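You operate a simulated robot arm through the tools that you are given. There is no shell and no other tool.

You run a simulated robot arm. Do the job below in one go: nothing can be reset, and whatever is moved stays where it is left.

JOB
Set the silver eyelet into the white plate with the press.
Fine: plate on the block, eyelet in its hole, bed in, guard down; the press's blue lever to FREE for the stroke and back to HOLD; leave the other plates, the depth stop and the clamp knob.

It is judged by the outcome, as a careful person would: the job done as asked, and still so three seconds after it is handed in. It fails if anything else is knocked over, pushed out of place, dropped, spilled or broken.

ROBOT AND FRAMES
A 7-joint arm with a two-finger gripper, fixed in place. Base frame: the origin is on the floor under the middle of its stand, x ahead of it, y to its left, z up; the work surface is at about z = 830. Units: mm, rad, N and s.
With the tool pointing down near the work surface it reaches from about 300 to 740 mm from the base axis. Its first joint turns from -2.897 to 2.897 rad. Payload 2.94 kg.
The TCP is the grasp point between the finger pads, 30 mm short of the fingertips. In the tool frame z runs along the fingers and y along their closing line. The gripper opens to 138 mm; its body begins 109 mm behind the TCP.
Orientation is told as [roll, pitch, yaw] about the base's x, y, z axes, in that order, counted from this pose: with the fingers straight down and closing along the base's y, the tool's x points along the base's -x, its y along +y and its z along -z.

CONTROLS
- The arm moves only by the tool apply_moves. Its argument "steps" is one flat list of numbers, 6 for each row, row after row: the shift along the tool's x, y, z in units of 40 mm (1.0 is 40 mm), then the turn, a rotation vector about the tool's x, y, z in units of 4 degrees (1.0 is 4 degrees). In form: [dx, dy, dz, ax, ay, az, dx, dy, dz, ax, ay, az, ...]. A call has 1 to 20 rows; each row shifts and turns the commanded pose from where the row before left it, along the tool's axes as they then stand. "claw" is the gripper command, from -1 (shut) to 1 (fully open), values between in proportion, set as the call begins (left out, the last holds). A call with a number of a shift or a turn outside -1 to 1 is refused whole. Each row takes 0.2 s and may step no farther than 50 mm and 0.15 rad from the row before; otherwise, or with a gripper value out of range, the whole call is refused. Where a pose cannot be reached the arm comes as near as it can. A force on the tool above 50 N (or 10 N above the force at the start of the call, whichever is more), or a blocked arm, ends the call early, and 0.2 s more pass. Each finger travels about 72 mm/s and halts on what it meets, pressing with about 39 N; the grip force reading is that of the motor and also rises with nothing between the fingers. The clock runs only during rows and for 0.2 s after the last one: add rows that do not move to give the fingers time. It gives the time, the measured TCP pose, the force on the tool (base axes), the opening and the grip force at its end, in the units of the frame above (readings bear some noise), with the torque about the TCP (base axes, N m) and any sound that the robot's microphone picked up.
- Cameras (640 x 400 px; columns grow to the right, rows downward): "scene" is fixed at [216.4, -501.6, 1613.1]; the picture's right is [0.86, -0.51, 0.00], its down [-0.29, -0.48, -0.83] and it looks along [0.43, 0.71, -0.56] (base axes); focal length 269 px, centre (320, 200). "wrist" rides on the gripper at [71, 19, -146] in the tool frame; the picture's right is [-0.26, 0.97, 0.00], its down [-0.85, -0.23, -0.48] and it looks along [-0.46, -0.12, 0.88] (tool axes); focal length 280 px, centre (320, 200). There is no depth. A picture from a camera that has moved, and an enlarged one, comes with that camera's place and axes in the base frame and with its lens.
- snapshot(camera): a new picture of that camera. It takes no simulated time.
- slide_trunk(by): slides the trunk up (or, below 0, down) by that many mm; the arm rides with it, the base frame stays. It gives what a move gives, with no picture.
- inspect(camera, box): a new picture of the part [left, top, right, bottom] of that camera's present view, enlarged. It takes no simulated time.
- sign_off(): hands the job in; it is judged then, once.

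Nothing tells you positions but the pictures and the camera data. Unless the task says otherwise, let go and move clear before handing in.

The tools are called after ">>>" as name(argument=value, ...) on one line, values as JSON. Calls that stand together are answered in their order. apply_moves: Moves the arm, as the interface text tells. Its arguments: {"type":"object","properties":{"steps":{"type":"array","items":{"type":"number"}},"claw":{"type":"number"}},"required":["steps"]} The other tools are called the same way: slide_trunk (by) moves the trunk up or down; snapshot (camera) takes a picture; inspect (camera, box) takes an enlarged picture of a part of a camera's view; sign_off () hands the job in.

At the start:

```text
time_s: 0.0
eef_pos: [352.1, 32.1, 1428.7]
tcp_rot: [0.0, 0.0, 0.0]
force: [0.4, -0.5, -0.2]
torque: [0.02, 0.0, 0.03]
gripper_width: 137.9
grasp_force: 0.1
trunk travel left (down, up): [-425.0, 29.0]
```

scene: 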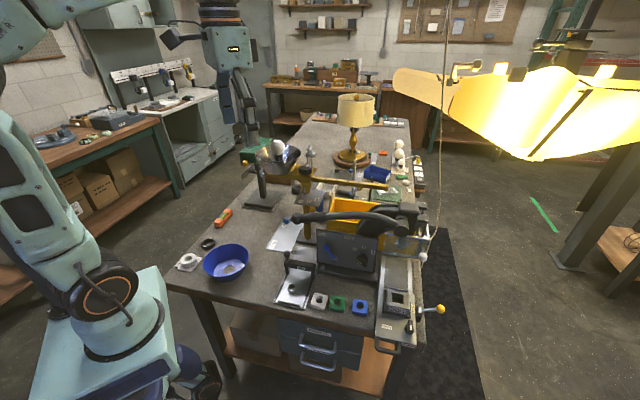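
wrist: 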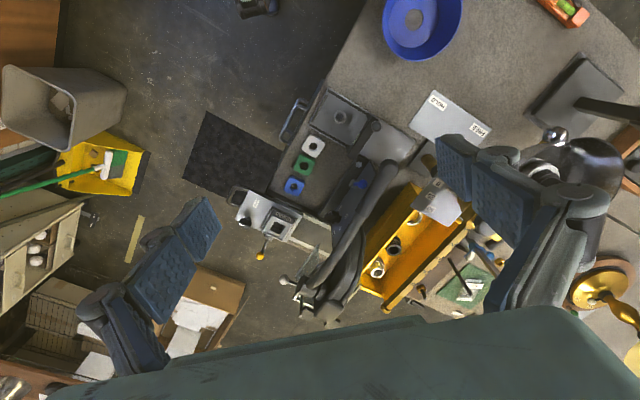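

The scene shows a bench with a press, a row of three small plates (white, green, blue), a bed on rails and a blue bowl. I'll enlarge the pictures to identify everything before moving.

>>> inspect(camera="scene", box=[260, 180, 460, 360])

>>> inspect(camera="scene", box=[160, 200, 300, 300])

>>> inspect(camera="wrist", box=[220, 70, 440, 320])

>>> inspect(camera="wrist", box=[360, 0, 640, 180])

```text
2.22 times, centred on (360, 270) of scene
camera zoom: at [216.4, -501.6, 1613.1], right [0.86, -0.51, 0.0], down [-0.29, -0.48, -0.83], along [0.43, 0.71, -0.56], focal length 597 px, centre (231, 44)
```

zoom: 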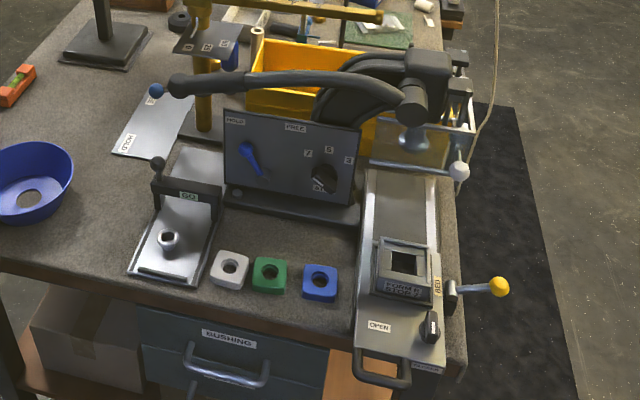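

```text
4.00 times, centred on (230, 250) of scene
camera zoom: at [216.4, -501.6, 1613.1], right [0.86, -0.51, 0.0], down [-0.29, -0.48, -0.83], along [0.43, 0.71, -0.56], focal length 1075 px, centre (680, 0)
```

zoom: 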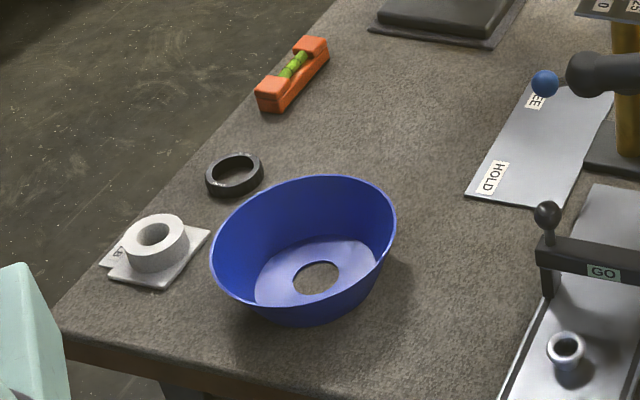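

```text
1.60 times, centred on (330, 195) of wrist
camera zoom: at [281.2, 51.4, 1574.0], right [0.26, 0.97, 0.0], down [0.85, -0.23, 0.48], along [0.46, -0.12, -0.88], focal length 449 px, centre (304, 208)
```

zoom: 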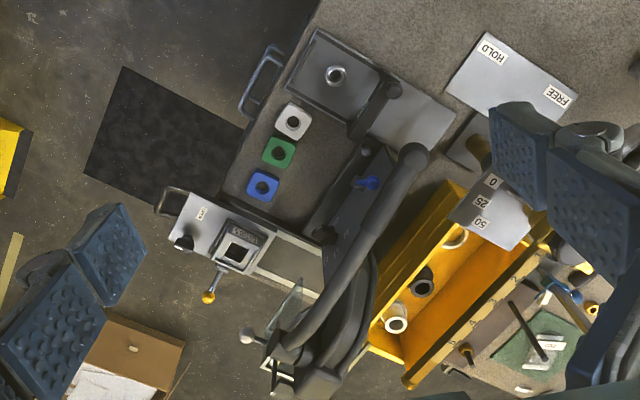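

```text
2.22 times, centred on (500, 90) of wrist
camera zoom: at [281.2, 51.4, 1574.0], right [0.26, 0.97, 0.0], down [0.85, -0.23, 0.48], along [0.46, -0.12, -0.88], focal length 623 px, centre (-80, 444)
```

zoom: 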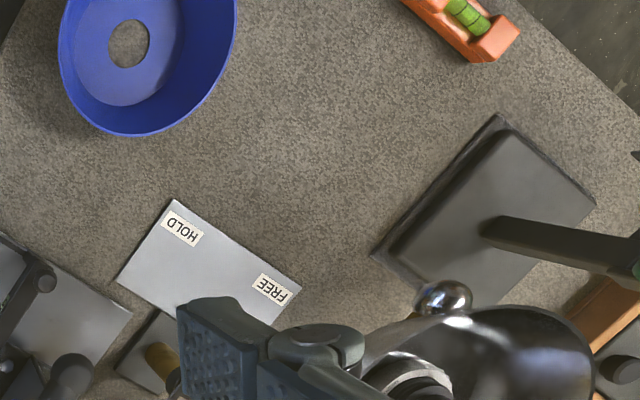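

I'll enlarge the press's panel, its bed and the parts around it further.

>>> inspect(camera="scene", box=[310, 200, 400, 260])

>>> inspect(camera="scene", box=[360, 250, 460, 360])

>>> inspect(camera="scene", box=[265, 200, 375, 320])

>>> inspect(camera="scene", box=[360, 180, 460, 280])

>>> inspect(camera="scene", box=[230, 120, 430, 240])

>>> inspect(camera="wrist", box=[220, 160, 340, 270])

>>> inspect(camera="wrist", box=[280, 70, 400, 190])

>>> inspect(camera="wrist", box=[280, 180, 420, 330])

```text
6.67 times, centred on (355, 230) of scene
camera zoom: at [216.4, -501.6, 1613.1], right [0.86, -0.51, 0.0], down [-0.29, -0.48, -0.83], along [0.43, 0.71, -0.56], focal length 1791 px, centre (87, 0)
```

zoom: 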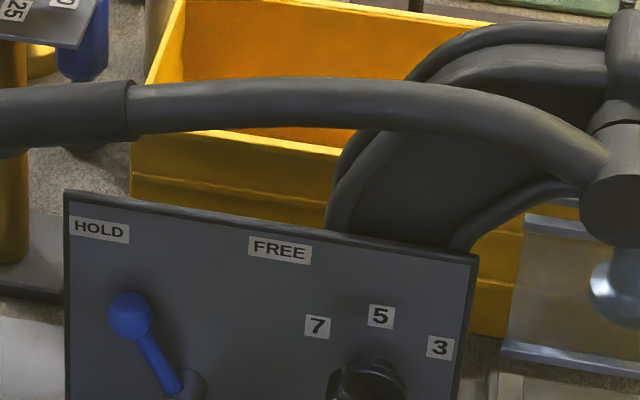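

```text
3.64 times, centred on (410, 305) of scene
camera zoom: at [216.4, -501.6, 1613.1], right [0.86, -0.51, 0.0], down [-0.29, -0.48, -0.83], along [0.43, 0.71, -0.56], focal length 977 px, centre (-7, -182)
```

zoom: 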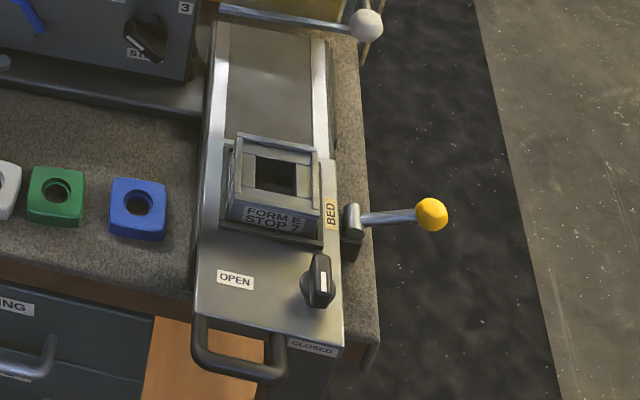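

```text
3.33 times, centred on (320, 260) of scene
camera zoom: at [216.4, -501.6, 1613.1], right [0.86, -0.51, 0.0], down [-0.29, -0.48, -0.83], along [0.43, 0.71, -0.56], focal length 896 px, centre (320, 0)
```

zoom: 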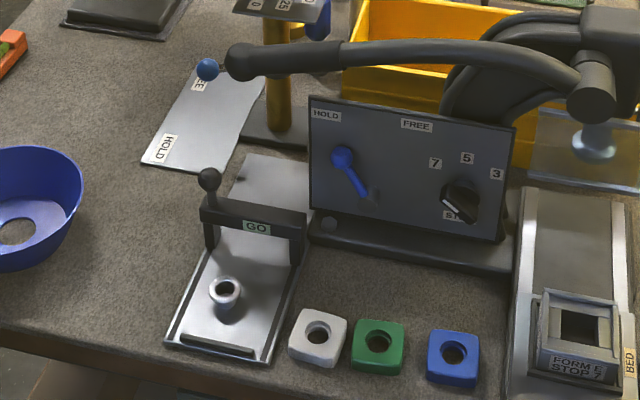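

```text
4.00 times, centred on (410, 230) of scene
camera zoom: at [216.4, -501.6, 1613.1], right [0.86, -0.51, 0.0], down [-0.29, -0.48, -0.83], along [0.43, 0.71, -0.56], focal length 1075 px, centre (-40, 80)
```

zoom: 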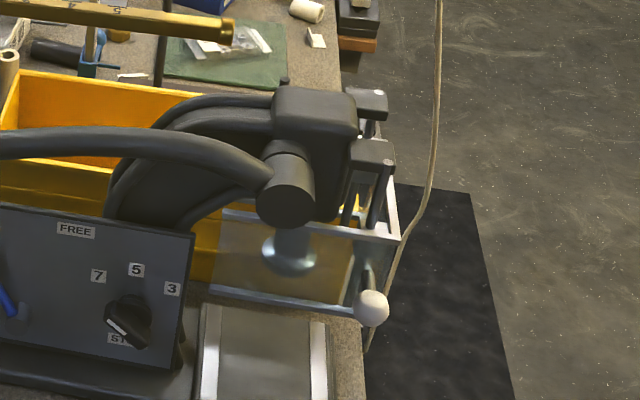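

```text
3.20 times, centred on (330, 180) of scene
camera zoom: at [216.4, -501.6, 1613.1], right [0.86, -0.51, 0.0], down [-0.29, -0.48, -0.83], along [0.43, 0.71, -0.56], focal length 860 px, centre (288, 264)
```

zoom: 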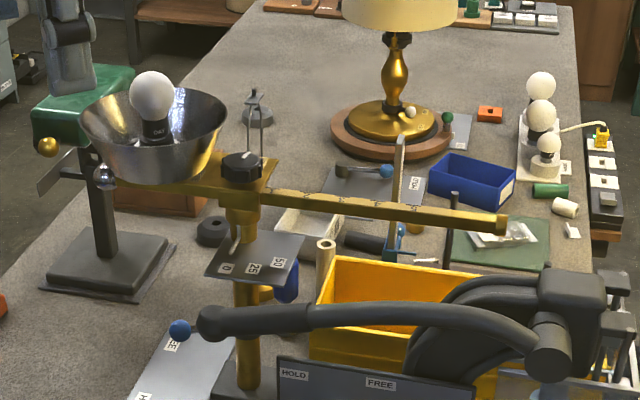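

```text
3.64 times, centred on (280, 215) of wrist
camera zoom: at [281.2, 51.4, 1574.0], right [0.26, 0.97, 0.0], down [0.85, -0.23, 0.48], along [0.46, -0.12, -0.88], focal length 1020 px, centre (466, 146)
```

zoom: 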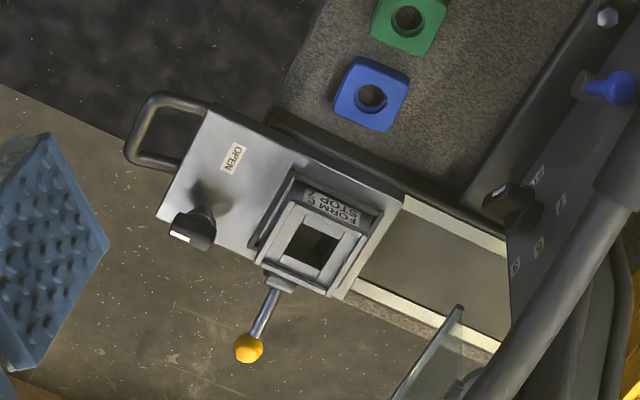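

```text
3.33 times, centred on (340, 130) of wrist
camera zoom: at [281.2, 51.4, 1574.0], right [0.26, 0.97, 0.0], down [0.85, -0.23, 0.48], along [0.46, -0.12, -0.88], focal length 935 px, centre (253, 433)
```

zoom: 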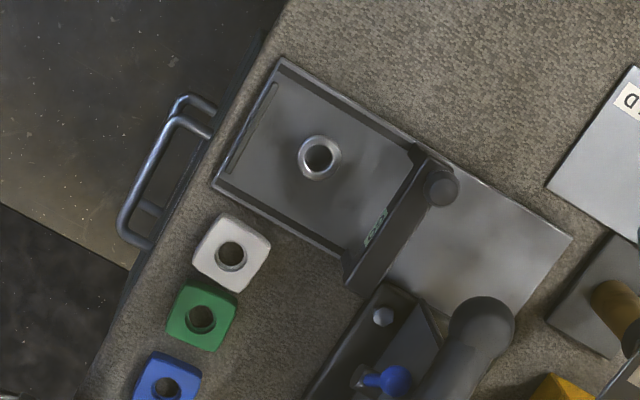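

```text
2.67 times, centred on (350, 255) of wrist
camera zoom: at [281.2, 51.4, 1574.0], right [0.26, 0.97, 0.0], down [0.85, -0.23, 0.48], along [0.46, -0.12, -0.88], focal length 748 px, centre (240, 53)
```

zoom: 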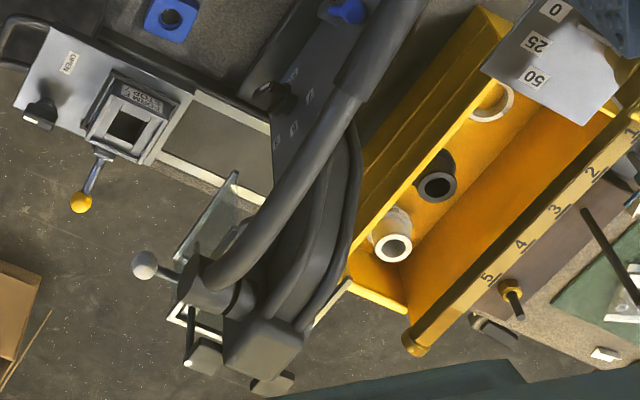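

The silver flanged eyelet stands on the tray marked GO at about (437, 55). The white plate is at about (499, -28), the form block on the pulled-out bed at about (696, -187), and the press handle runs level from about (742, -98, 1092) to a tip near (508, 130, 1072). I'll lower the trunk so I can look from closer.

>>> slide_trunk(by=-200)

```text
time_s: 2.2
eef_pos: [351.4, 32.5, 1229.1]
tcp_rot: [-0.001, -0.002, 0.0]
force: [-0.7, 0.5, 0.4]
torque: [-0.01, 0.01, 0.01]
gripper_width: 138.0
grasp_force: 0.0
trunk travel left (down, up): [-225.0, 229.0]
```

>>> snapshot(camera="wrist")

>>> snapshot(camera="scene")

```text
taken
camera wrist: at [281.0, 51.2, 1374.1], right [0.26, 0.97, 0.0], down [0.85, -0.23, 0.48], along [0.46, -0.12, -0.88], focal length 280 px, centre (320, 200)
```

wrist: 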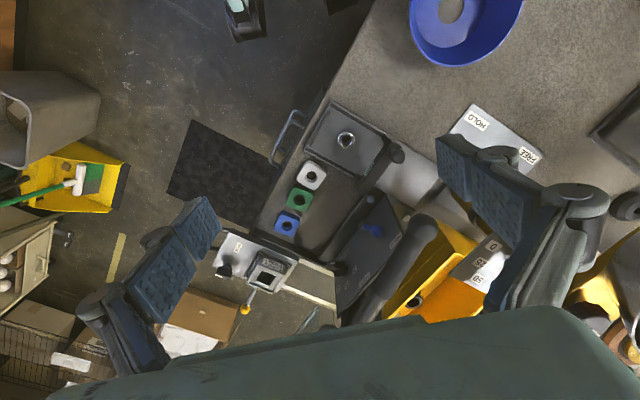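

```text
taken
```

scene: 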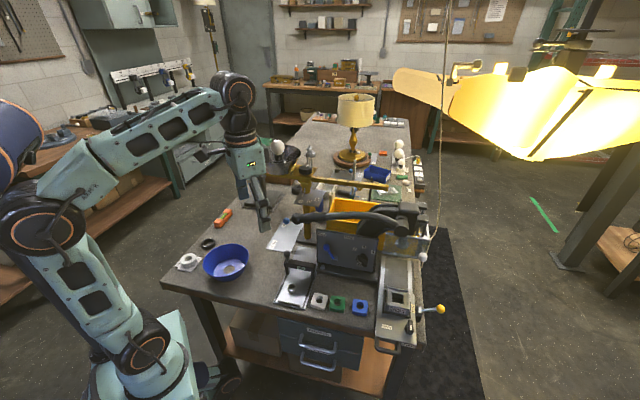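

The wrist camera's centre line passes close to the TCP, so I can aim it at the parts. I'll move over the eyelet and plates, turn the tool to match the bench axes, and look closer.

>>> apply_moves(steps=[-0.495, -0.1125, 0.895, 0, 0, 0, -0.495, -0.1125, 0.895, 0, 0, 0, -0.495, -0.1125, 0.895, 0, 0, 0, -0.495, -0.1125, 0.895, 0, 0, 0, -0.495, -0.1125, 0.895, 0, 0, 0, 0, 0, 0, 0, 0, 1, 0, 0, 0, 0, 0, 1, 0, 0, 0, 0, 0, 1, 0, 0, 0, 0, 0, 1, 0, 0, 0, 0, 0, 1, 0, 0, 0, 0, 0, 1, 0, 0, 0, 0, 0, 1, 0, 0, 0, 0, 0, 1, 0, 0, 0, 0, 0, 1, 0, 0, 0, 0, 0, 1, 0, 0, 0, 0, 0, 0], claw=0.0)

>>> snapshot(camera="wrist")

>>> snapshot(camera="scene")

```text
time_s: 5.6
eef_pos: [453.5, 8.6, 1051.0]
tcp_rot: [-0.001, 0.001, -0.697]
force: [0.1, 0.2, 0.2]
torque: [0.01, -0.01, 0.02]
gripper_width: 69.0
grasp_force: 0.0
trunk travel left (down, up): [-225.0, 229.0]
```

```text
taken
camera wrist: at [410.9, 70.2, 1195.3], right [0.82, 0.57, 0.0], down [0.5, -0.72, 0.48], along [0.27, -0.39, -0.88], focal length 280 px, centre (320, 200)
```

wrist: 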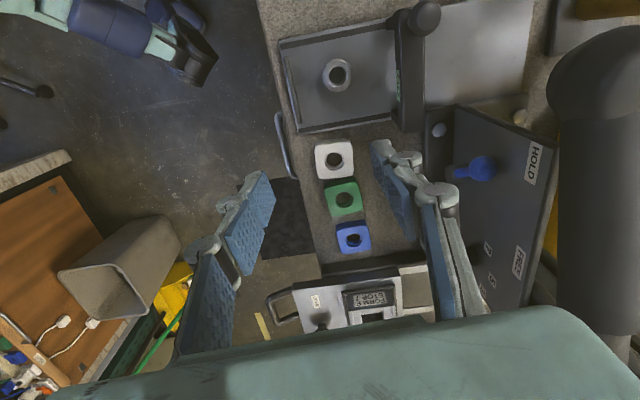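

```text
taken
```

scene: 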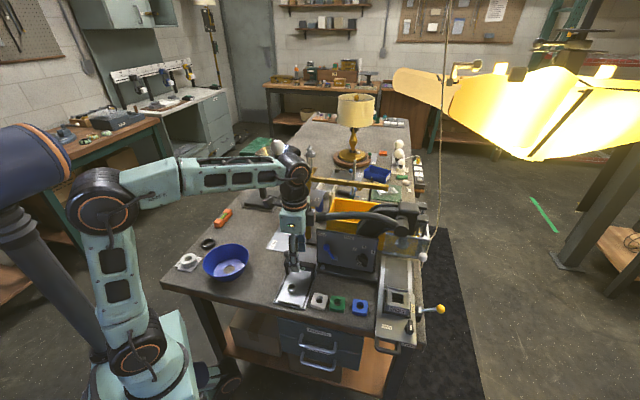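

The view is now clear: eyelet on the GO tray, three plates in a row, and the bed at the lower edge. I'll enlarge the parts to measure them.

>>> inspect(camera="wrist", box=[270, 10, 430, 110])

>>> inspect(camera="wrist", box=[290, 130, 410, 260])

>>> inspect(camera="wrist", box=[260, 250, 440, 340])

>>> inspect(camera="wrist", box=[420, 90, 570, 310])

```text
4.00 times, centred on (350, 60) of wrist
camera zoom: at [410.9, 70.2, 1195.3], right [0.82, 0.57, 0.0], down [0.5, -0.72, 0.48], along [0.27, -0.39, -0.88], focal length 1122 px, centre (200, 760)
```

zoom: 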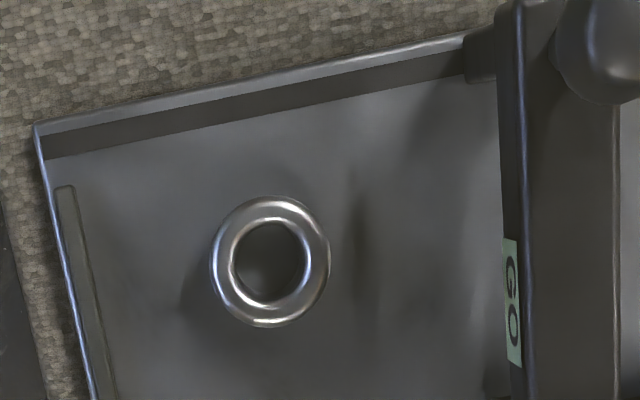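

```text
3.08 times, centred on (350, 195) of wrist
camera zoom: at [410.9, 70.2, 1195.3], right [0.82, 0.57, 0.0], down [0.5, -0.72, 0.48], along [0.27, -0.39, -0.88], focal length 863 px, centre (228, 215)
```

zoom: 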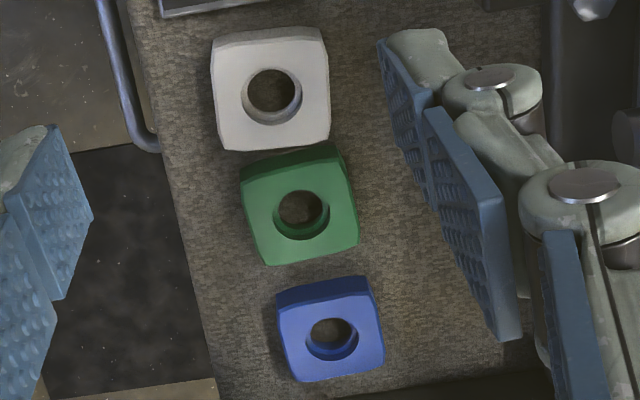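

```text
3.56 times, centred on (350, 295) of wrist
camera zoom: at [410.9, 70.2, 1195.3], right [0.82, 0.57, 0.0], down [0.5, -0.72, 0.48], along [0.27, -0.39, -0.88], focal length 997 px, centre (213, -138)
```

zoom: 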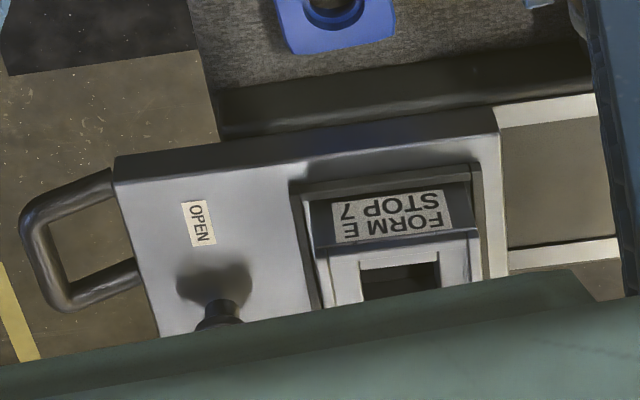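

```text
1.82 times, centred on (495, 200) of wrist
camera zoom: at [410.9, 70.2, 1195.3], right [0.82, 0.57, 0.0], down [0.5, -0.72, 0.48], along [0.27, -0.39, -0.88], focal length 510 px, centre (2, 200)
```

zoom: 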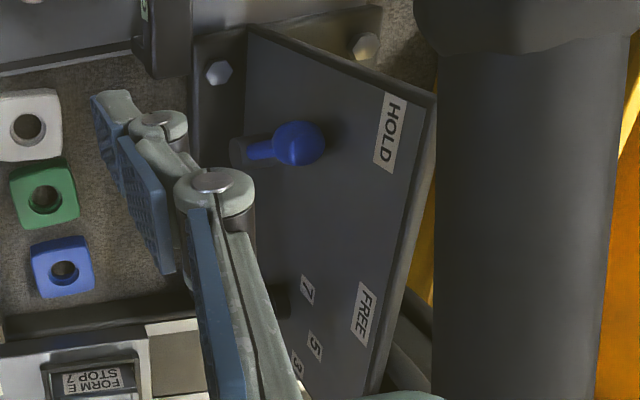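

>>> inspect(camera="scene", box=[270, 270, 330, 310])

>>> inspect(camera="scene", box=[305, 285, 375, 325])

>>> inspect(camera="scene", box=[375, 280, 425, 320])

>>> inspect(camera="scene", box=[375, 195, 435, 275])

>>> inspect(camera="scene", box=[370, 310, 430, 360])

>>> inspect(camera="scene", box=[315, 230, 385, 285])

```text
10.00 times, centred on (300, 290) of scene
camera zoom: at [216.4, -501.6, 1613.1], right [0.86, -0.51, 0.0], down [-0.29, -0.48, -0.83], along [0.43, 0.71, -0.56], focal length 2687 px, centre (520, -700)
```

zoom: 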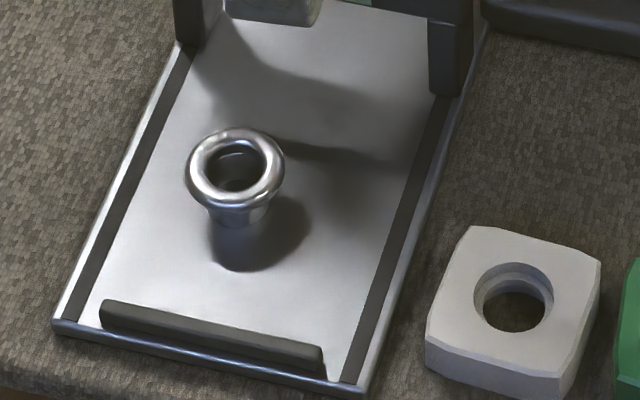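

```text
9.14 times, centred on (340, 305) of scene
camera zoom: at [216.4, -501.6, 1613.1], right [0.86, -0.51, 0.0], down [-0.29, -0.48, -0.83], along [0.43, 0.71, -0.56], focal length 2456 px, centre (137, -760)
```

zoom: 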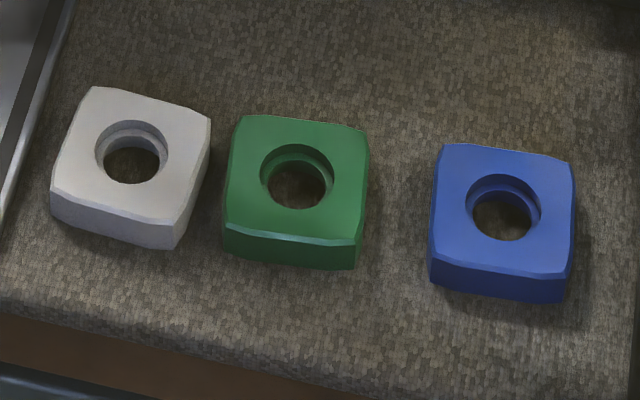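

```text
10.00 times, centred on (400, 300) of scene
camera zoom: at [216.4, -501.6, 1613.1], right [0.86, -0.51, 0.0], down [-0.29, -0.48, -0.83], along [0.43, 0.71, -0.56], focal length 2687 px, centre (-480, -800)
```

zoom: 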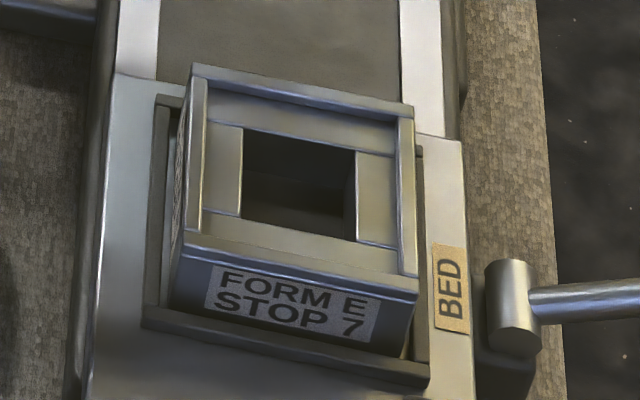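

```text
5.00 times, centred on (405, 235) of scene
camera zoom: at [216.4, -501.6, 1613.1], right [0.86, -0.51, 0.0], down [-0.29, -0.48, -0.83], along [0.43, 0.71, -0.56], focal length 1343 px, centre (-105, 25)
```

zoom: 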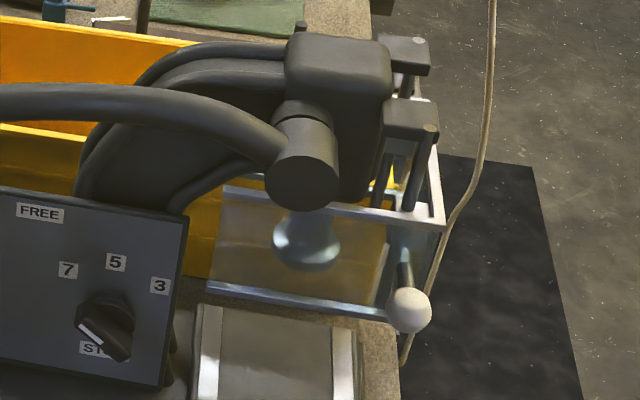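

```text
8.00 times, centred on (400, 335) of scene
camera zoom: at [216.4, -501.6, 1613.1], right [0.86, -0.51, 0.0], down [-0.29, -0.48, -0.83], along [0.43, 0.71, -0.56], focal length 2149 px, centre (-320, -880)
```

zoom: 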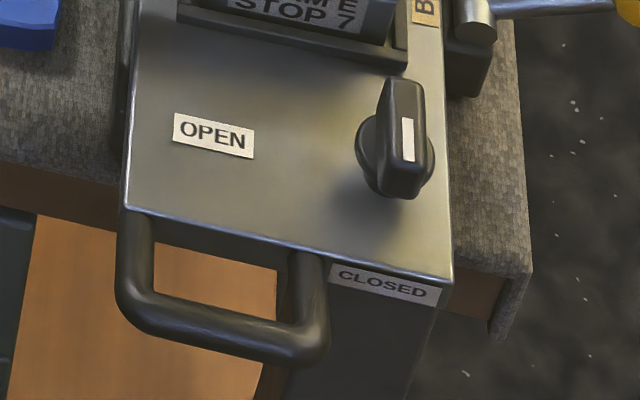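

```text
7.27 times, centred on (350, 258) of scene
camera zoom: at [216.4, -501.6, 1613.1], right [0.86, -0.51, 0.0], down [-0.29, -0.48, -0.83], along [0.43, 0.71, -0.56], focal length 1954 px, centre (102, -218)
```

zoom: 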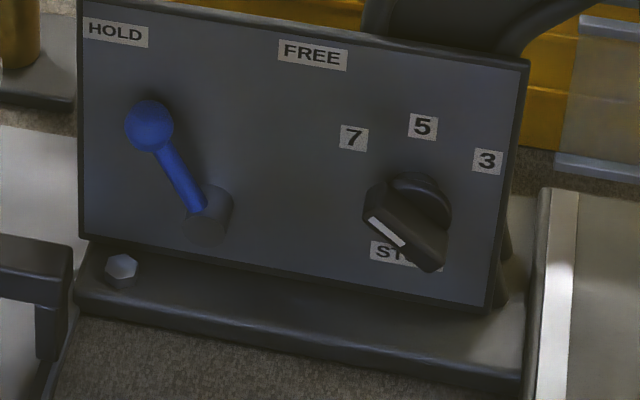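

The bench axes are turned 45° from the base: along the front is (0.707, -0.707), and into the press is (0.707, 0.707). The guard's white ball is at about (766, -174, 1034), so the guard is up. I'll raise the arm, swing it round to the front of the press and tilt it to look at the guard, ram and panel.

>>> apply_moves(steps=[0, 0, -0.8, 0, 0, 0, -0.849, -0.517, 0, 0, 0, 0, -0.849, -0.517, 0, 0, 0, 0, -0.849, -0.517, 0, 0, 0, 0, -0.849, -0.517, 0, 0, 0, 0, -0.849, -0.517, 0, 0, 0, 0, -0.849, -0.517, 0, 0, 0, 0, -0.849, -0.517, 0, 0, 0, 0, -0.849, -0.517, 0, 0, 0, 0, 0, 0, 0, 0, 0, -1, 0, 0, 0, 0, 0, -1, 0, 0, 0, 0, 0, -1, 0, 0, 0, 0, 0, -1, 0, 0, 0, 0, 0, -1, 0, 0, 0, 0, 0, -1, 0, 0, 0, 0, 0, -1, 0, 0, 0, 0, 0, -1, 0, 0, 0, 0, 0, -1, 0, 0, 0, 0, 0, -1, 0, 0, 0, 0, 0, -1])

>>> apply_moves(steps=[0, 0, 0, 0, 0, -1, 0, 0, 0, 0, 0, -1, 0, 0, 0, 0, 0, -1, 0, 0, 0, 0, 0, -1, 0, 0, 0, 0, 0, -1, 0, 0, 0, 0, 0, -1, 0, 0, 0, 0, 0, -1, 0, 0, 0, 0, 0, -1, 0, 0, 0, 0, 0, -1, 0, 0, 0, 0, 0, -1, 0, 0, 0, 0, 0, -0.2])

>>> snapshot(camera="wrist")

>>> snapshot(camera="scene")

```text
time_s: 9.8
eef_pos: [553.1, -291.4, 1082.7]
tcp_rot: [0.001, 0.0, 0.071]
force: [0.2, -0.1, -0.4]
torque: [-0.01, 0.01, 0.02]
gripper_width: 69.0
grasp_force: 0.1
trunk travel left (down, up): [-225.0, 229.0]
```

```text
time_s: 12.2
eef_pos: [553.9, -292.0, 1082.7]
tcp_rot: [-0.001, 0.0, 0.779]
force: [-0.1, -0.7, -1.0]
torque: [-0.01, -0.02, 0.02]
gripper_width: 69.1
grasp_force: 0.1
trunk travel left (down, up): [-225.0, 229.0]
```

```text
taken
camera wrist: at [489.8, -328.5, 1227.6], right [-0.49, 0.87, 0.0], down [0.76, 0.44, 0.48], along [0.41, 0.24, -0.88], focal length 280 px, centre (320, 200)
```

wrist: 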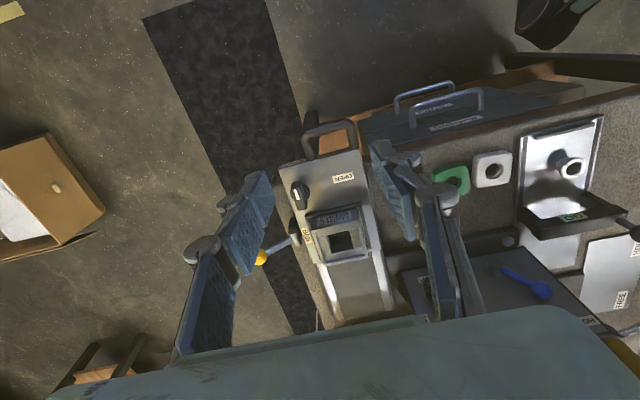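

```text
taken
```

scene: 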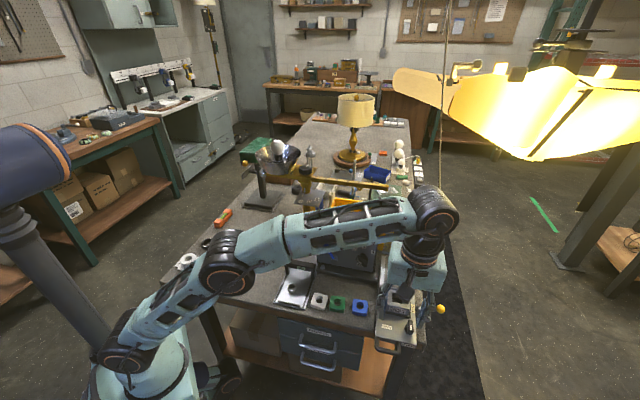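

Next I tilt the tool toward the press so the wrist camera looks at the guard and panel. That picture will be upside down.

>>> apply_moves(steps=[0, 0, 0, 0, -1, 0, 0, 0, 0, 0, -1, 0, 0, 0, 0, 0, -1, 0, 0, 0, 0, 0, -1, 0, 0, 0, 0, 0, -1, 0, 0, 0, 0, 0, -1, 0, 0, 0, 0, 0, -1, 0, 0, 0, 0, 0, -1, 0, 0, 0, 0, 0, -1, 0, 0, 0, 0, 0, 0, 0])

>>> snapshot(camera="wrist")

>>> snapshot(camera="scene")

```text
time_s: 14.4
eef_pos: [552.6, -291.7, 1080.8]
tcp_rot: [-0.003, -0.63, 0.784]
force: [0.4, 0.0, 1.0]
torque: [0.02, -0.03, -0.02]
gripper_width: 69.0
grasp_force: 0.0
trunk travel left (down, up): [-225.0, 229.0]
```

```text
taken
camera wrist: at [438.8, -379.6, 1156.9], right [-0.53, 0.83, 0.15], down [0.45, 0.12, 0.88], along [0.72, 0.54, -0.44], focal length 280 px, centre (320, 200)
```

wrist: 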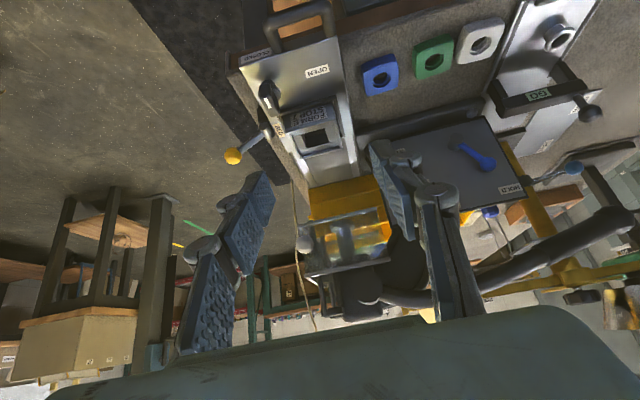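

```text
taken
```

scene: 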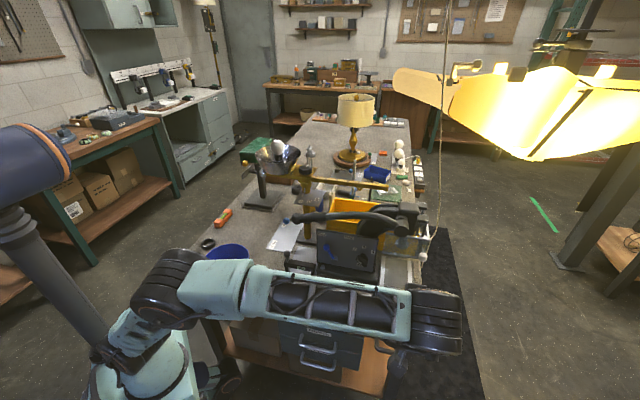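

>>> inspect(camera="wrist", box=[260, 160, 420, 320])

>>> inspect(camera="wrist", box=[220, 30, 380, 190])

>>> inspect(camera="wrist", box=[360, 90, 560, 240])

>>> inspect(camera="wrist", box=[480, 0, 640, 120])

```text
2.50 times, centred on (340, 240) of wrist
camera zoom: at [438.8, -379.6, 1156.9], right [-0.53, 0.83, 0.15], down [0.45, 0.12, 0.88], along [0.72, 0.54, -0.44], focal length 701 px, centre (270, 100)
```

zoom: 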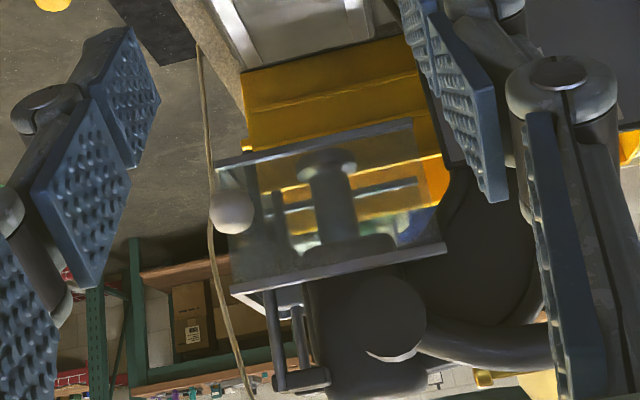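

```text
2.50 times, centred on (300, 110) of wrist
camera zoom: at [438.8, -379.6, 1156.9], right [-0.53, 0.83, 0.15], down [0.45, 0.12, 0.88], along [0.72, 0.54, -0.44], focal length 701 px, centre (370, 425)
```

zoom: 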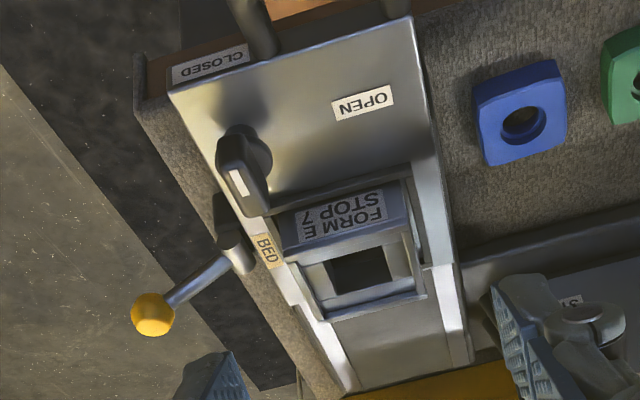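

```text
2.67 times, centred on (460, 165) of wrist
camera zoom: at [438.8, -379.6, 1156.9], right [-0.53, 0.83, 0.15], down [0.45, 0.12, 0.88], along [0.72, 0.54, -0.44], focal length 748 px, centre (-53, 293)
```

zoom: 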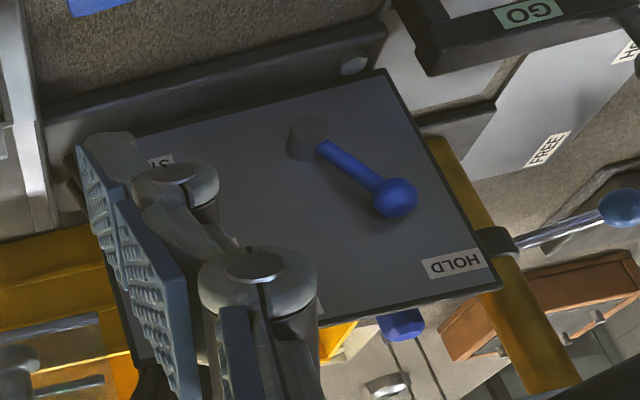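

```text
3.33 times, centred on (560, 60) of wrist
camera zoom: at [438.8, -379.6, 1156.9], right [-0.53, 0.83, 0.15], down [0.45, 0.12, 0.88], along [0.72, 0.54, -0.44], focal length 935 px, centre (-480, 667)
```

zoom: 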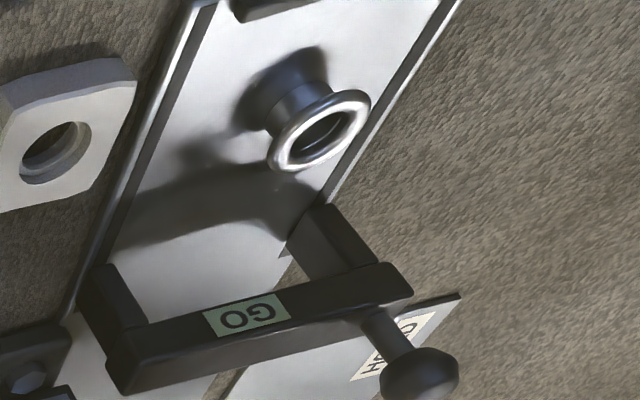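

I have the layout now. The guard panel is vertical, at z 994–1069, on two upright rods with the white ball handle at its right end. The blue lever's ball is at about (596, 85, 945), pointing to HOLD. I'll straighten the tool and go back over the white plate with the fingers closing front to back.

>>> apply_moves(steps=[0, 0, 0, 0, 1, 0, 0, 0, 0, 0, 1, 0, 0, 0, 0, 0, 1, 0, 0, 0, 0, 0, 1, 0, 0, 0, 0, 0, 1, 0, 0, 0, 0, 0, 1, 0, 0, 0, 0, 0, 1, 0, 0, 0, 0, 0, 1, 0, 0, 0, 0, 0, 1, 0, -0.529, 0.804, 0, 0, 0, 0, -0.529, 0.804, 0, 0, 0, 0, -0.529, 0.804, 0, 0, 0, 0, -0.529, 0.804, 0, 0, 0, 0, -0.529, 0.804, 0, 0, 0, 0, -0.529, 0.804, 0, 0, 0, 0, -0.529, 0.804, 0, 0, 0, 0])

>>> apply_moves(steps=[0, 0, 0, 0, 0, 1, 0, 0, 0, 0, 0, 1, 0, 0, 0, 0, 0, 1, 0, 0, 0, 0, 0, 1, 0, 0, 0, 0, 0, 1, 0, 0, 0, 0, 0, 1, 0, 0, 0, 0, 0, 1, 0, 0, 0, 0, 0, 1, 0, 0, 0, 0, 0, 1, 0, 0, 0, 0, 0, 1, 0, 0, 0, 0, 0, 1, 0, 0, 0, 0, 0, 1, 0, 0, 0, 0, 0, 1, 0, 0, 0, 0, 0, 1, 0, 0, 0, 0, 0, 1, 0, 0, 0, 0, 0, 1, 0, 0, 0, 0, 0, 1, 0, 0, 0, 0, 0, 1, 0, 0, 0, 0, 0, 1, 0, 0, 0, 0, 0, 1])

>>> apply_moves(steps=[0, 0, 0, 0, 0, 1, 0, 0, 0, 0, 0, 1, 0, 0, 0, 0, 0, 0.45, 0, 0, 0, 0, 0, 0])

>>> snapshot(camera="wrist")

```text
time_s: 17.8
eef_pos: [501.3, -24.2, 1082.8]
tcp_rot: [-0.001, -0.001, 0.783]
force: [-0.5, 0.1, 0.9]
torque: [0.03, 0.02, 0.0]
gripper_width: 69.0
grasp_force: 0.0
trunk travel left (down, up): [-225.0, 229.0]
```

```text
time_s: 22.0
eef_pos: [498.7, -26.4, 1082.5]
tcp_rot: [-0.002, 0.0, -0.616]
force: [-0.1, -0.2, 0.4]
torque: [-0.04, 0.0, 0.02]
gripper_width: 69.1
grasp_force: 0.1
trunk travel left (down, up): [-225.0, 229.0]
```

```text
time_s: 23.0
eef_pos: [498.0, -27.9, 1082.4]
tcp_rot: [-0.001, 0.001, -0.786]
force: [0.8, -0.3, 0.0]
torque: [-0.02, 0.01, 0.0]
gripper_width: 69.0
grasp_force: 0.0
trunk travel left (down, up): [-225.0, 229.0]
```

```text
taken
camera wrist: at [462.7, 36.4, 1227.6], right [0.87, 0.5, 0.0], down [0.44, -0.76, 0.48], along [0.24, -0.41, -0.88], focal length 280 px, centre (320, 200)
```

wrist: 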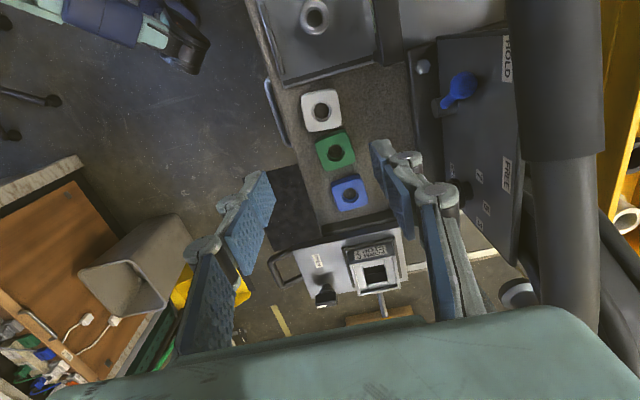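

>>> inspect(camera="wrist", box=[280, 70, 380, 220])

>>> inspect(camera="wrist", box=[260, 210, 420, 330])

>>> inspect(camera="wrist", box=[260, 0, 380, 100])

```text
2.67 times, centred on (330, 145) of wrist
camera zoom: at [462.7, 36.4, 1227.6], right [0.87, 0.5, 0.0], down [0.44, -0.76, 0.48], along [0.24, -0.41, -0.88], focal length 748 px, centre (293, 347)
```

zoom: 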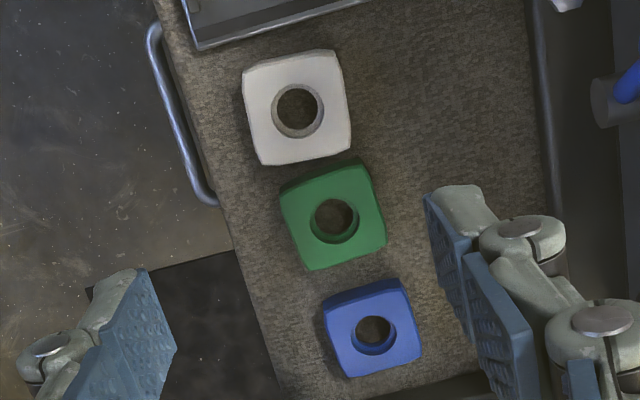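

```text
3.33 times, centred on (340, 270) of wrist
camera zoom: at [462.7, 36.4, 1227.6], right [0.87, 0.5, 0.0], down [0.44, -0.76, 0.48], along [0.24, -0.41, -0.88], focal length 935 px, centre (253, -33)
```

zoom: 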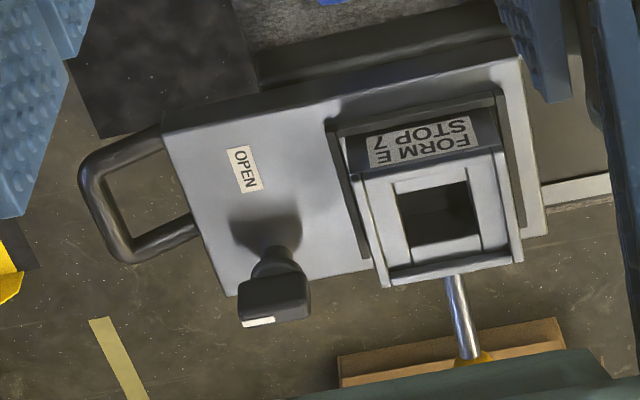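

```text
4.00 times, centred on (320, 50) of wrist
camera zoom: at [462.7, 36.4, 1227.6], right [0.87, 0.5, 0.0], down [0.44, -0.76, 0.48], along [0.24, -0.41, -0.88], focal length 1122 px, centre (320, 800)
```

zoom: 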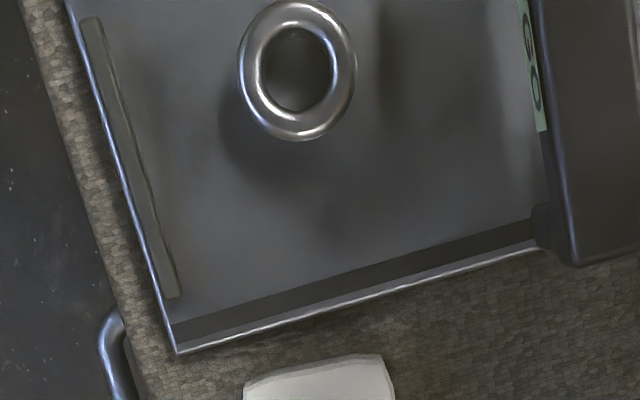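

The white plate's hole centre works out at about (501, -27) with its top near z 846, and its edges lie almost on the bench axes. I'll open a little and come down above it to check.

>>> apply_moves(steps=[-0.035, 0.07, 0.8, 0, 0, 0, 0, 0, 0.9, 0, 0, 0, 0, 0, 0.9, 0, 0, 0, 0, 0, 0.9, 0, 0, 0, 0, 0, 0.9, 0, 0, 0, 0, 0, 0, 0, 0, 0], claw=0.16)

>>> snapshot(camera="wrist")

>>> inspect(camera="scene", box=[280, 240, 400, 330])

```text
time_s: 24.4
eef_pos: [503.7, -26.5, 907.7]
tcp_rot: [0.002, 0.0, -0.787]
force: [-0.4, 0.3, 0.4]
torque: [-0.03, -0.01, 0.01]
gripper_width: 80.1
grasp_force: 0.0
trunk travel left (down, up): [-225.0, 229.0]
```

```text
taken
camera wrist: at [467.2, 37.7, 1052.6], right [0.87, 0.5, 0.0], down [0.44, -0.76, 0.48], along [0.24, -0.41, -0.88], focal length 280 px, centre (320, 200)
```

wrist: 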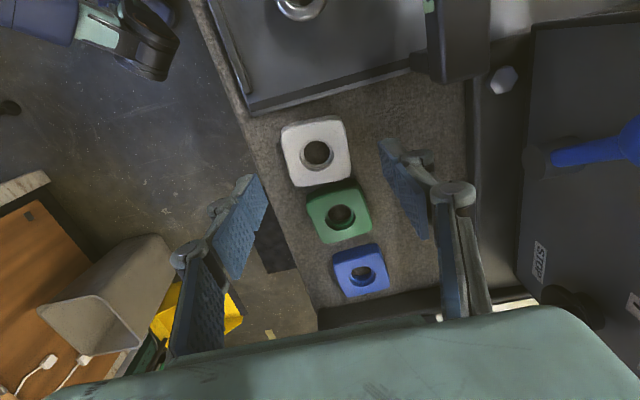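

```text
4.44 times, centred on (340, 285) of scene
camera zoom: at [216.4, -501.6, 1613.1], right [0.86, -0.51, 0.0], down [-0.29, -0.48, -0.83], along [0.43, 0.71, -0.56], focal length 1194 px, centre (231, -178)
```

zoom: 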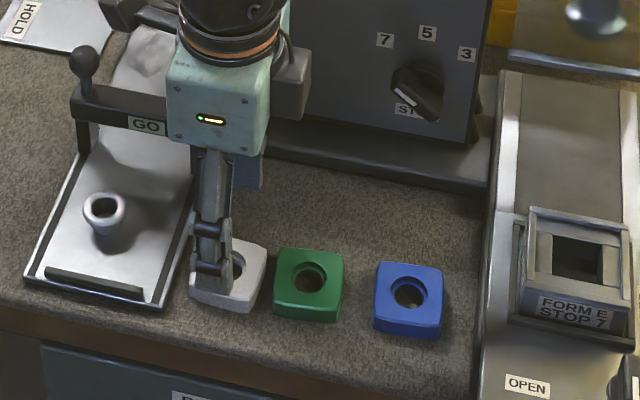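

>>> inspect(camera="wrist", box=[230, 100, 430, 250])

```text
2.67 times, centred on (330, 175) of wrist
camera zoom: at [467.2, 37.7, 1052.6], right [0.87, 0.5, 0.0], down [0.44, -0.76, 0.48], along [0.24, -0.41, -0.88], focal length 748 px, centre (293, 267)
```

zoom: 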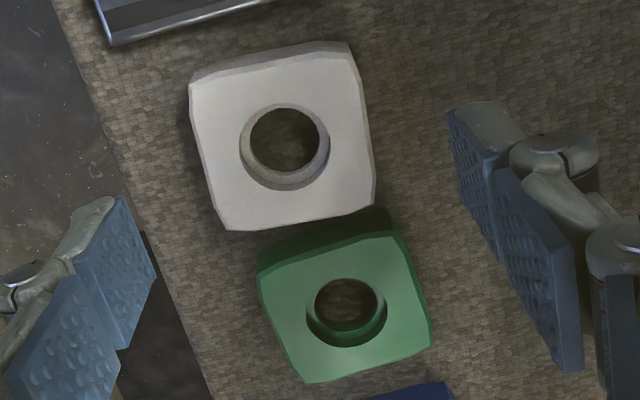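

The plate is centred within 2 mm of the tool. I'll lower so the fingertips sit at about mid-thickness of the plate and close on it.

>>> apply_moves(steps=[0.033, -0.037, 0.5, 0, 0, 0, 0, 0, 0.47, 0, 0, 0, 0, 0, 0, 0, 0, 0])

>>> inspect(camera="scene", box=[300, 270, 360, 320])

>>> snapshot(camera="wrist")

```text
time_s: 25.2
eef_pos: [499.4, -25.6, 867.9]
tcp_rot: [-0.001, 0.0, -0.785]
force: [-0.2, -0.5, 0.1]
torque: [0.0, 0.01, -0.01]
gripper_width: 80.2
grasp_force: 0.1
trunk travel left (down, up): [-225.0, 229.0]
```

```text
8.00 times, centred on (330, 295) of scene
camera zoom: at [216.4, -501.6, 1613.1], right [0.86, -0.51, 0.0], down [-0.29, -0.48, -0.83], along [0.43, 0.71, -0.56], focal length 2149 px, centre (240, -560)
```

zoom: 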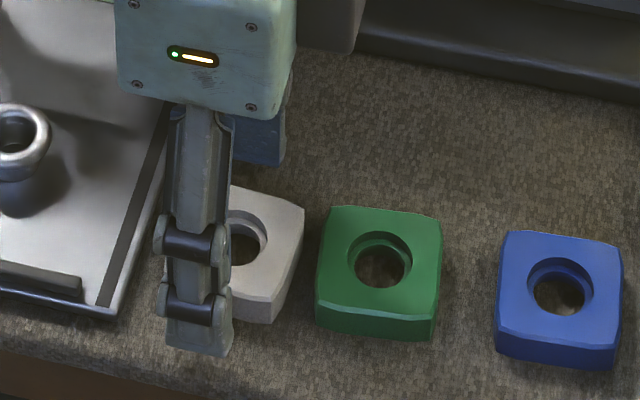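

```text
taken
camera wrist: at [462.9, 38.5, 1013.0], right [0.87, 0.5, 0.0], down [0.44, -0.76, 0.48], along [0.24, -0.41, -0.88], focal length 280 px, centre (320, 200)
```

wrist: 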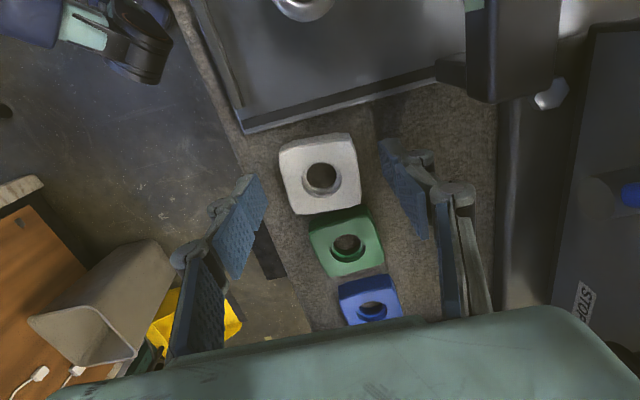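

>>> apply_moves(steps=[-0.065, 0.0, 0, 0, 0, 0, 0, 0, 0, 0, 0, 0])

>>> apply_moves(steps=[0, 0, 0, 0, 0, 0, 0, 0, 0, 0, 0, 0, 0, 0, 0, 0, 0, 0, 0, 0, 0, 0, 0, 0], claw=-0.42)

>>> snapshot(camera="wrist")

>>> inspect(camera="scene", box=[300, 270, 360, 320])

```text
time_s: 25.8
eef_pos: [501.0, -27.6, 866.1]
tcp_rot: [-0.001, 0.0, -0.785]
force: [-0.2, 0.0, 0.5]
torque: [-0.01, -0.02, 0.0]
gripper_width: 79.8
grasp_force: 0.0
trunk travel left (down, up): [-225.0, 229.0]
```

```text
time_s: 26.8
eef_pos: [501.9, -27.7, 867.8]
tcp_rot: [0.001, -0.001, -0.785]
force: [-0.1, 0.4, 0.9]
torque: [0.04, 0.03, 0.0]
gripper_width: 49.0
grasp_force: 39.0
trunk travel left (down, up): [-225.0, 229.0]
```

```text
taken
camera wrist: at [465.6, 36.1, 1012.7], right [0.87, 0.5, 0.0], down [0.44, -0.76, 0.48], along [0.24, -0.41, -0.88], focal length 280 px, centre (320, 200)
```

wrist: 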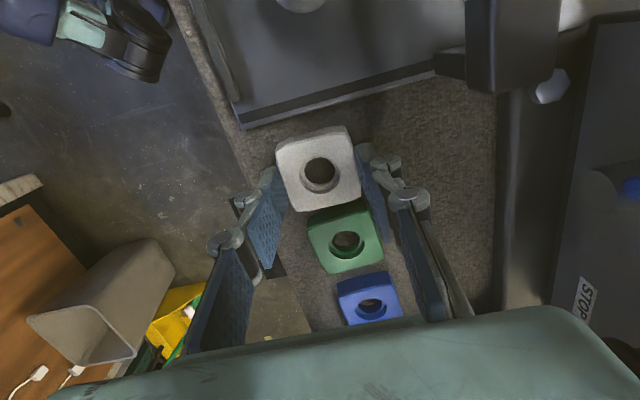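

```text
8.00 times, centred on (330, 295) of scene
camera zoom: at [216.4, -501.6, 1613.1], right [0.86, -0.51, 0.0], down [-0.29, -0.48, -0.83], along [0.43, 0.71, -0.56], focal length 2149 px, centre (240, -560)
```

zoom: 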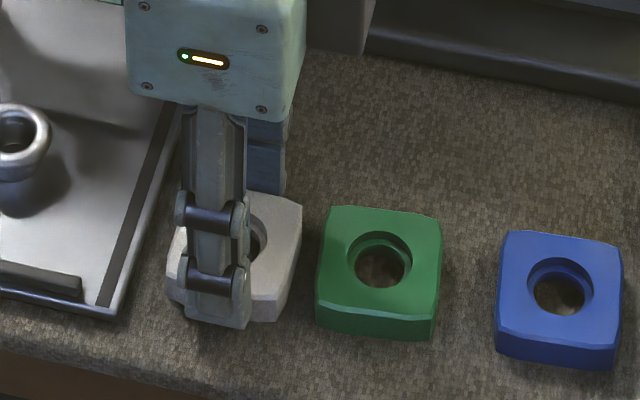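

The plate is held at 49.0 mm with 39 N. I'll lift it clear and turn the tool 90° so the wide side of the gripper stays away from the press handle and guard ball when placing.

>>> apply_moves(steps=[0, 0, -0.5, 0, 0, 0, 0, 0, -0.7, 0, 0, 0, 0, 0, -0.8, 0, 0, 0, 0, 0, -0.8, 0, 0, 0, 0, 0, 0, 0, 0, -1, 0, 0, 0, 0, 0, -1, 0, 0, 0, 0, 0, -1, 0, 0, 0, 0, 0, -1, 0, 0, 0, 0, 0, -1, 0, 0, 0, 0, 0, -1, 0, 0, 0, 0, 0, -1, 0, 0, 0, 0, 0, -1, 0, 0, 0, 0, 0, -1, 0, 0, 0, 0, 0, -1, 0, 0, 0, 0, 0, -1, 0, 0, 0, 0, 0, -1, 0, 0, 0, 0, 0, -1, 0, 0, 0, 0, 0, -1, 0, 0, 0, 0, 0, -1, 0, 0, 0, 0, 0, -1])

>>> apply_moves(steps=[0, 0, 0, 0, 0, -1, 0, 0, 0, 0, 0, -1, 0, 0, 0, 0, 0, -1, 0, 0, 0, 0, 0, -1, 0, 0, 0, 0, 0, -1, 0, 0, 0, 0, 0, -1, 0, 0, 0, 0, 0, -0.5, 0, 0, 0, 0, 0, 0])

>>> snapshot(camera="wrist")

>>> snapshot(camera="scene")

```text
time_s: 31.0
eef_pos: [502.5, -27.3, 980.7]
tcp_rot: [0.001, -0.001, 0.333]
force: [0.0, -0.2, -0.5]
torque: [-0.01, 0.0, 0.02]
gripper_width: 49.1
grasp_force: 39.2
trunk travel left (down, up): [-225.0, 229.0]
```

```text
time_s: 32.8
eef_pos: [503.1, -27.7, 979.1]
tcp_rot: [0.0, 0.001, 0.786]
force: [1.4, 0.5, -0.7]
torque: [-0.02, 0.02, 0.0]
gripper_width: 48.6
grasp_force: 39.1
trunk travel left (down, up): [-225.0, 229.0]
```

```text
taken
camera wrist: at [439.2, -64.9, 1124.3], right [-0.5, 0.87, 0.0], down [0.76, 0.44, 0.48], along [0.41, 0.24, -0.88], focal length 280 px, centre (320, 200)
```

wrist: 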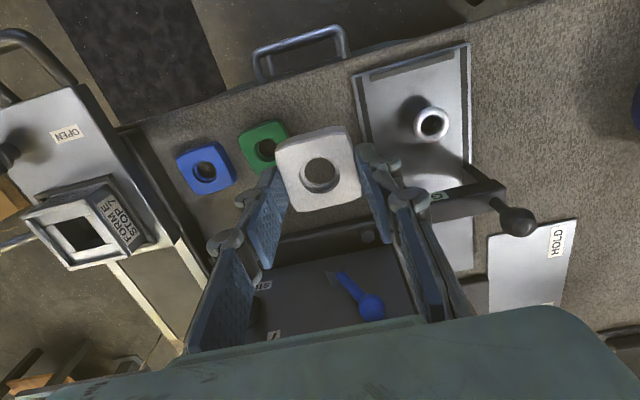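

```text
taken
```

scene: 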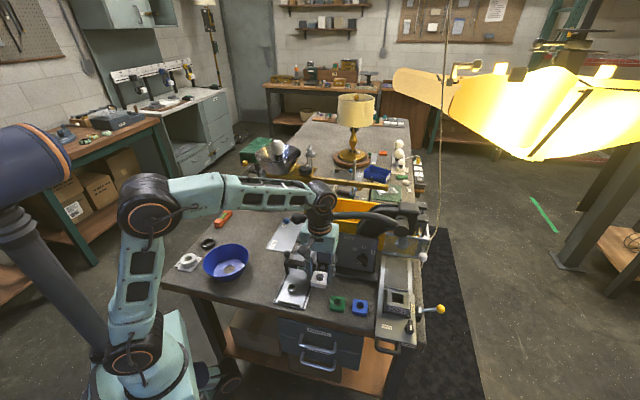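

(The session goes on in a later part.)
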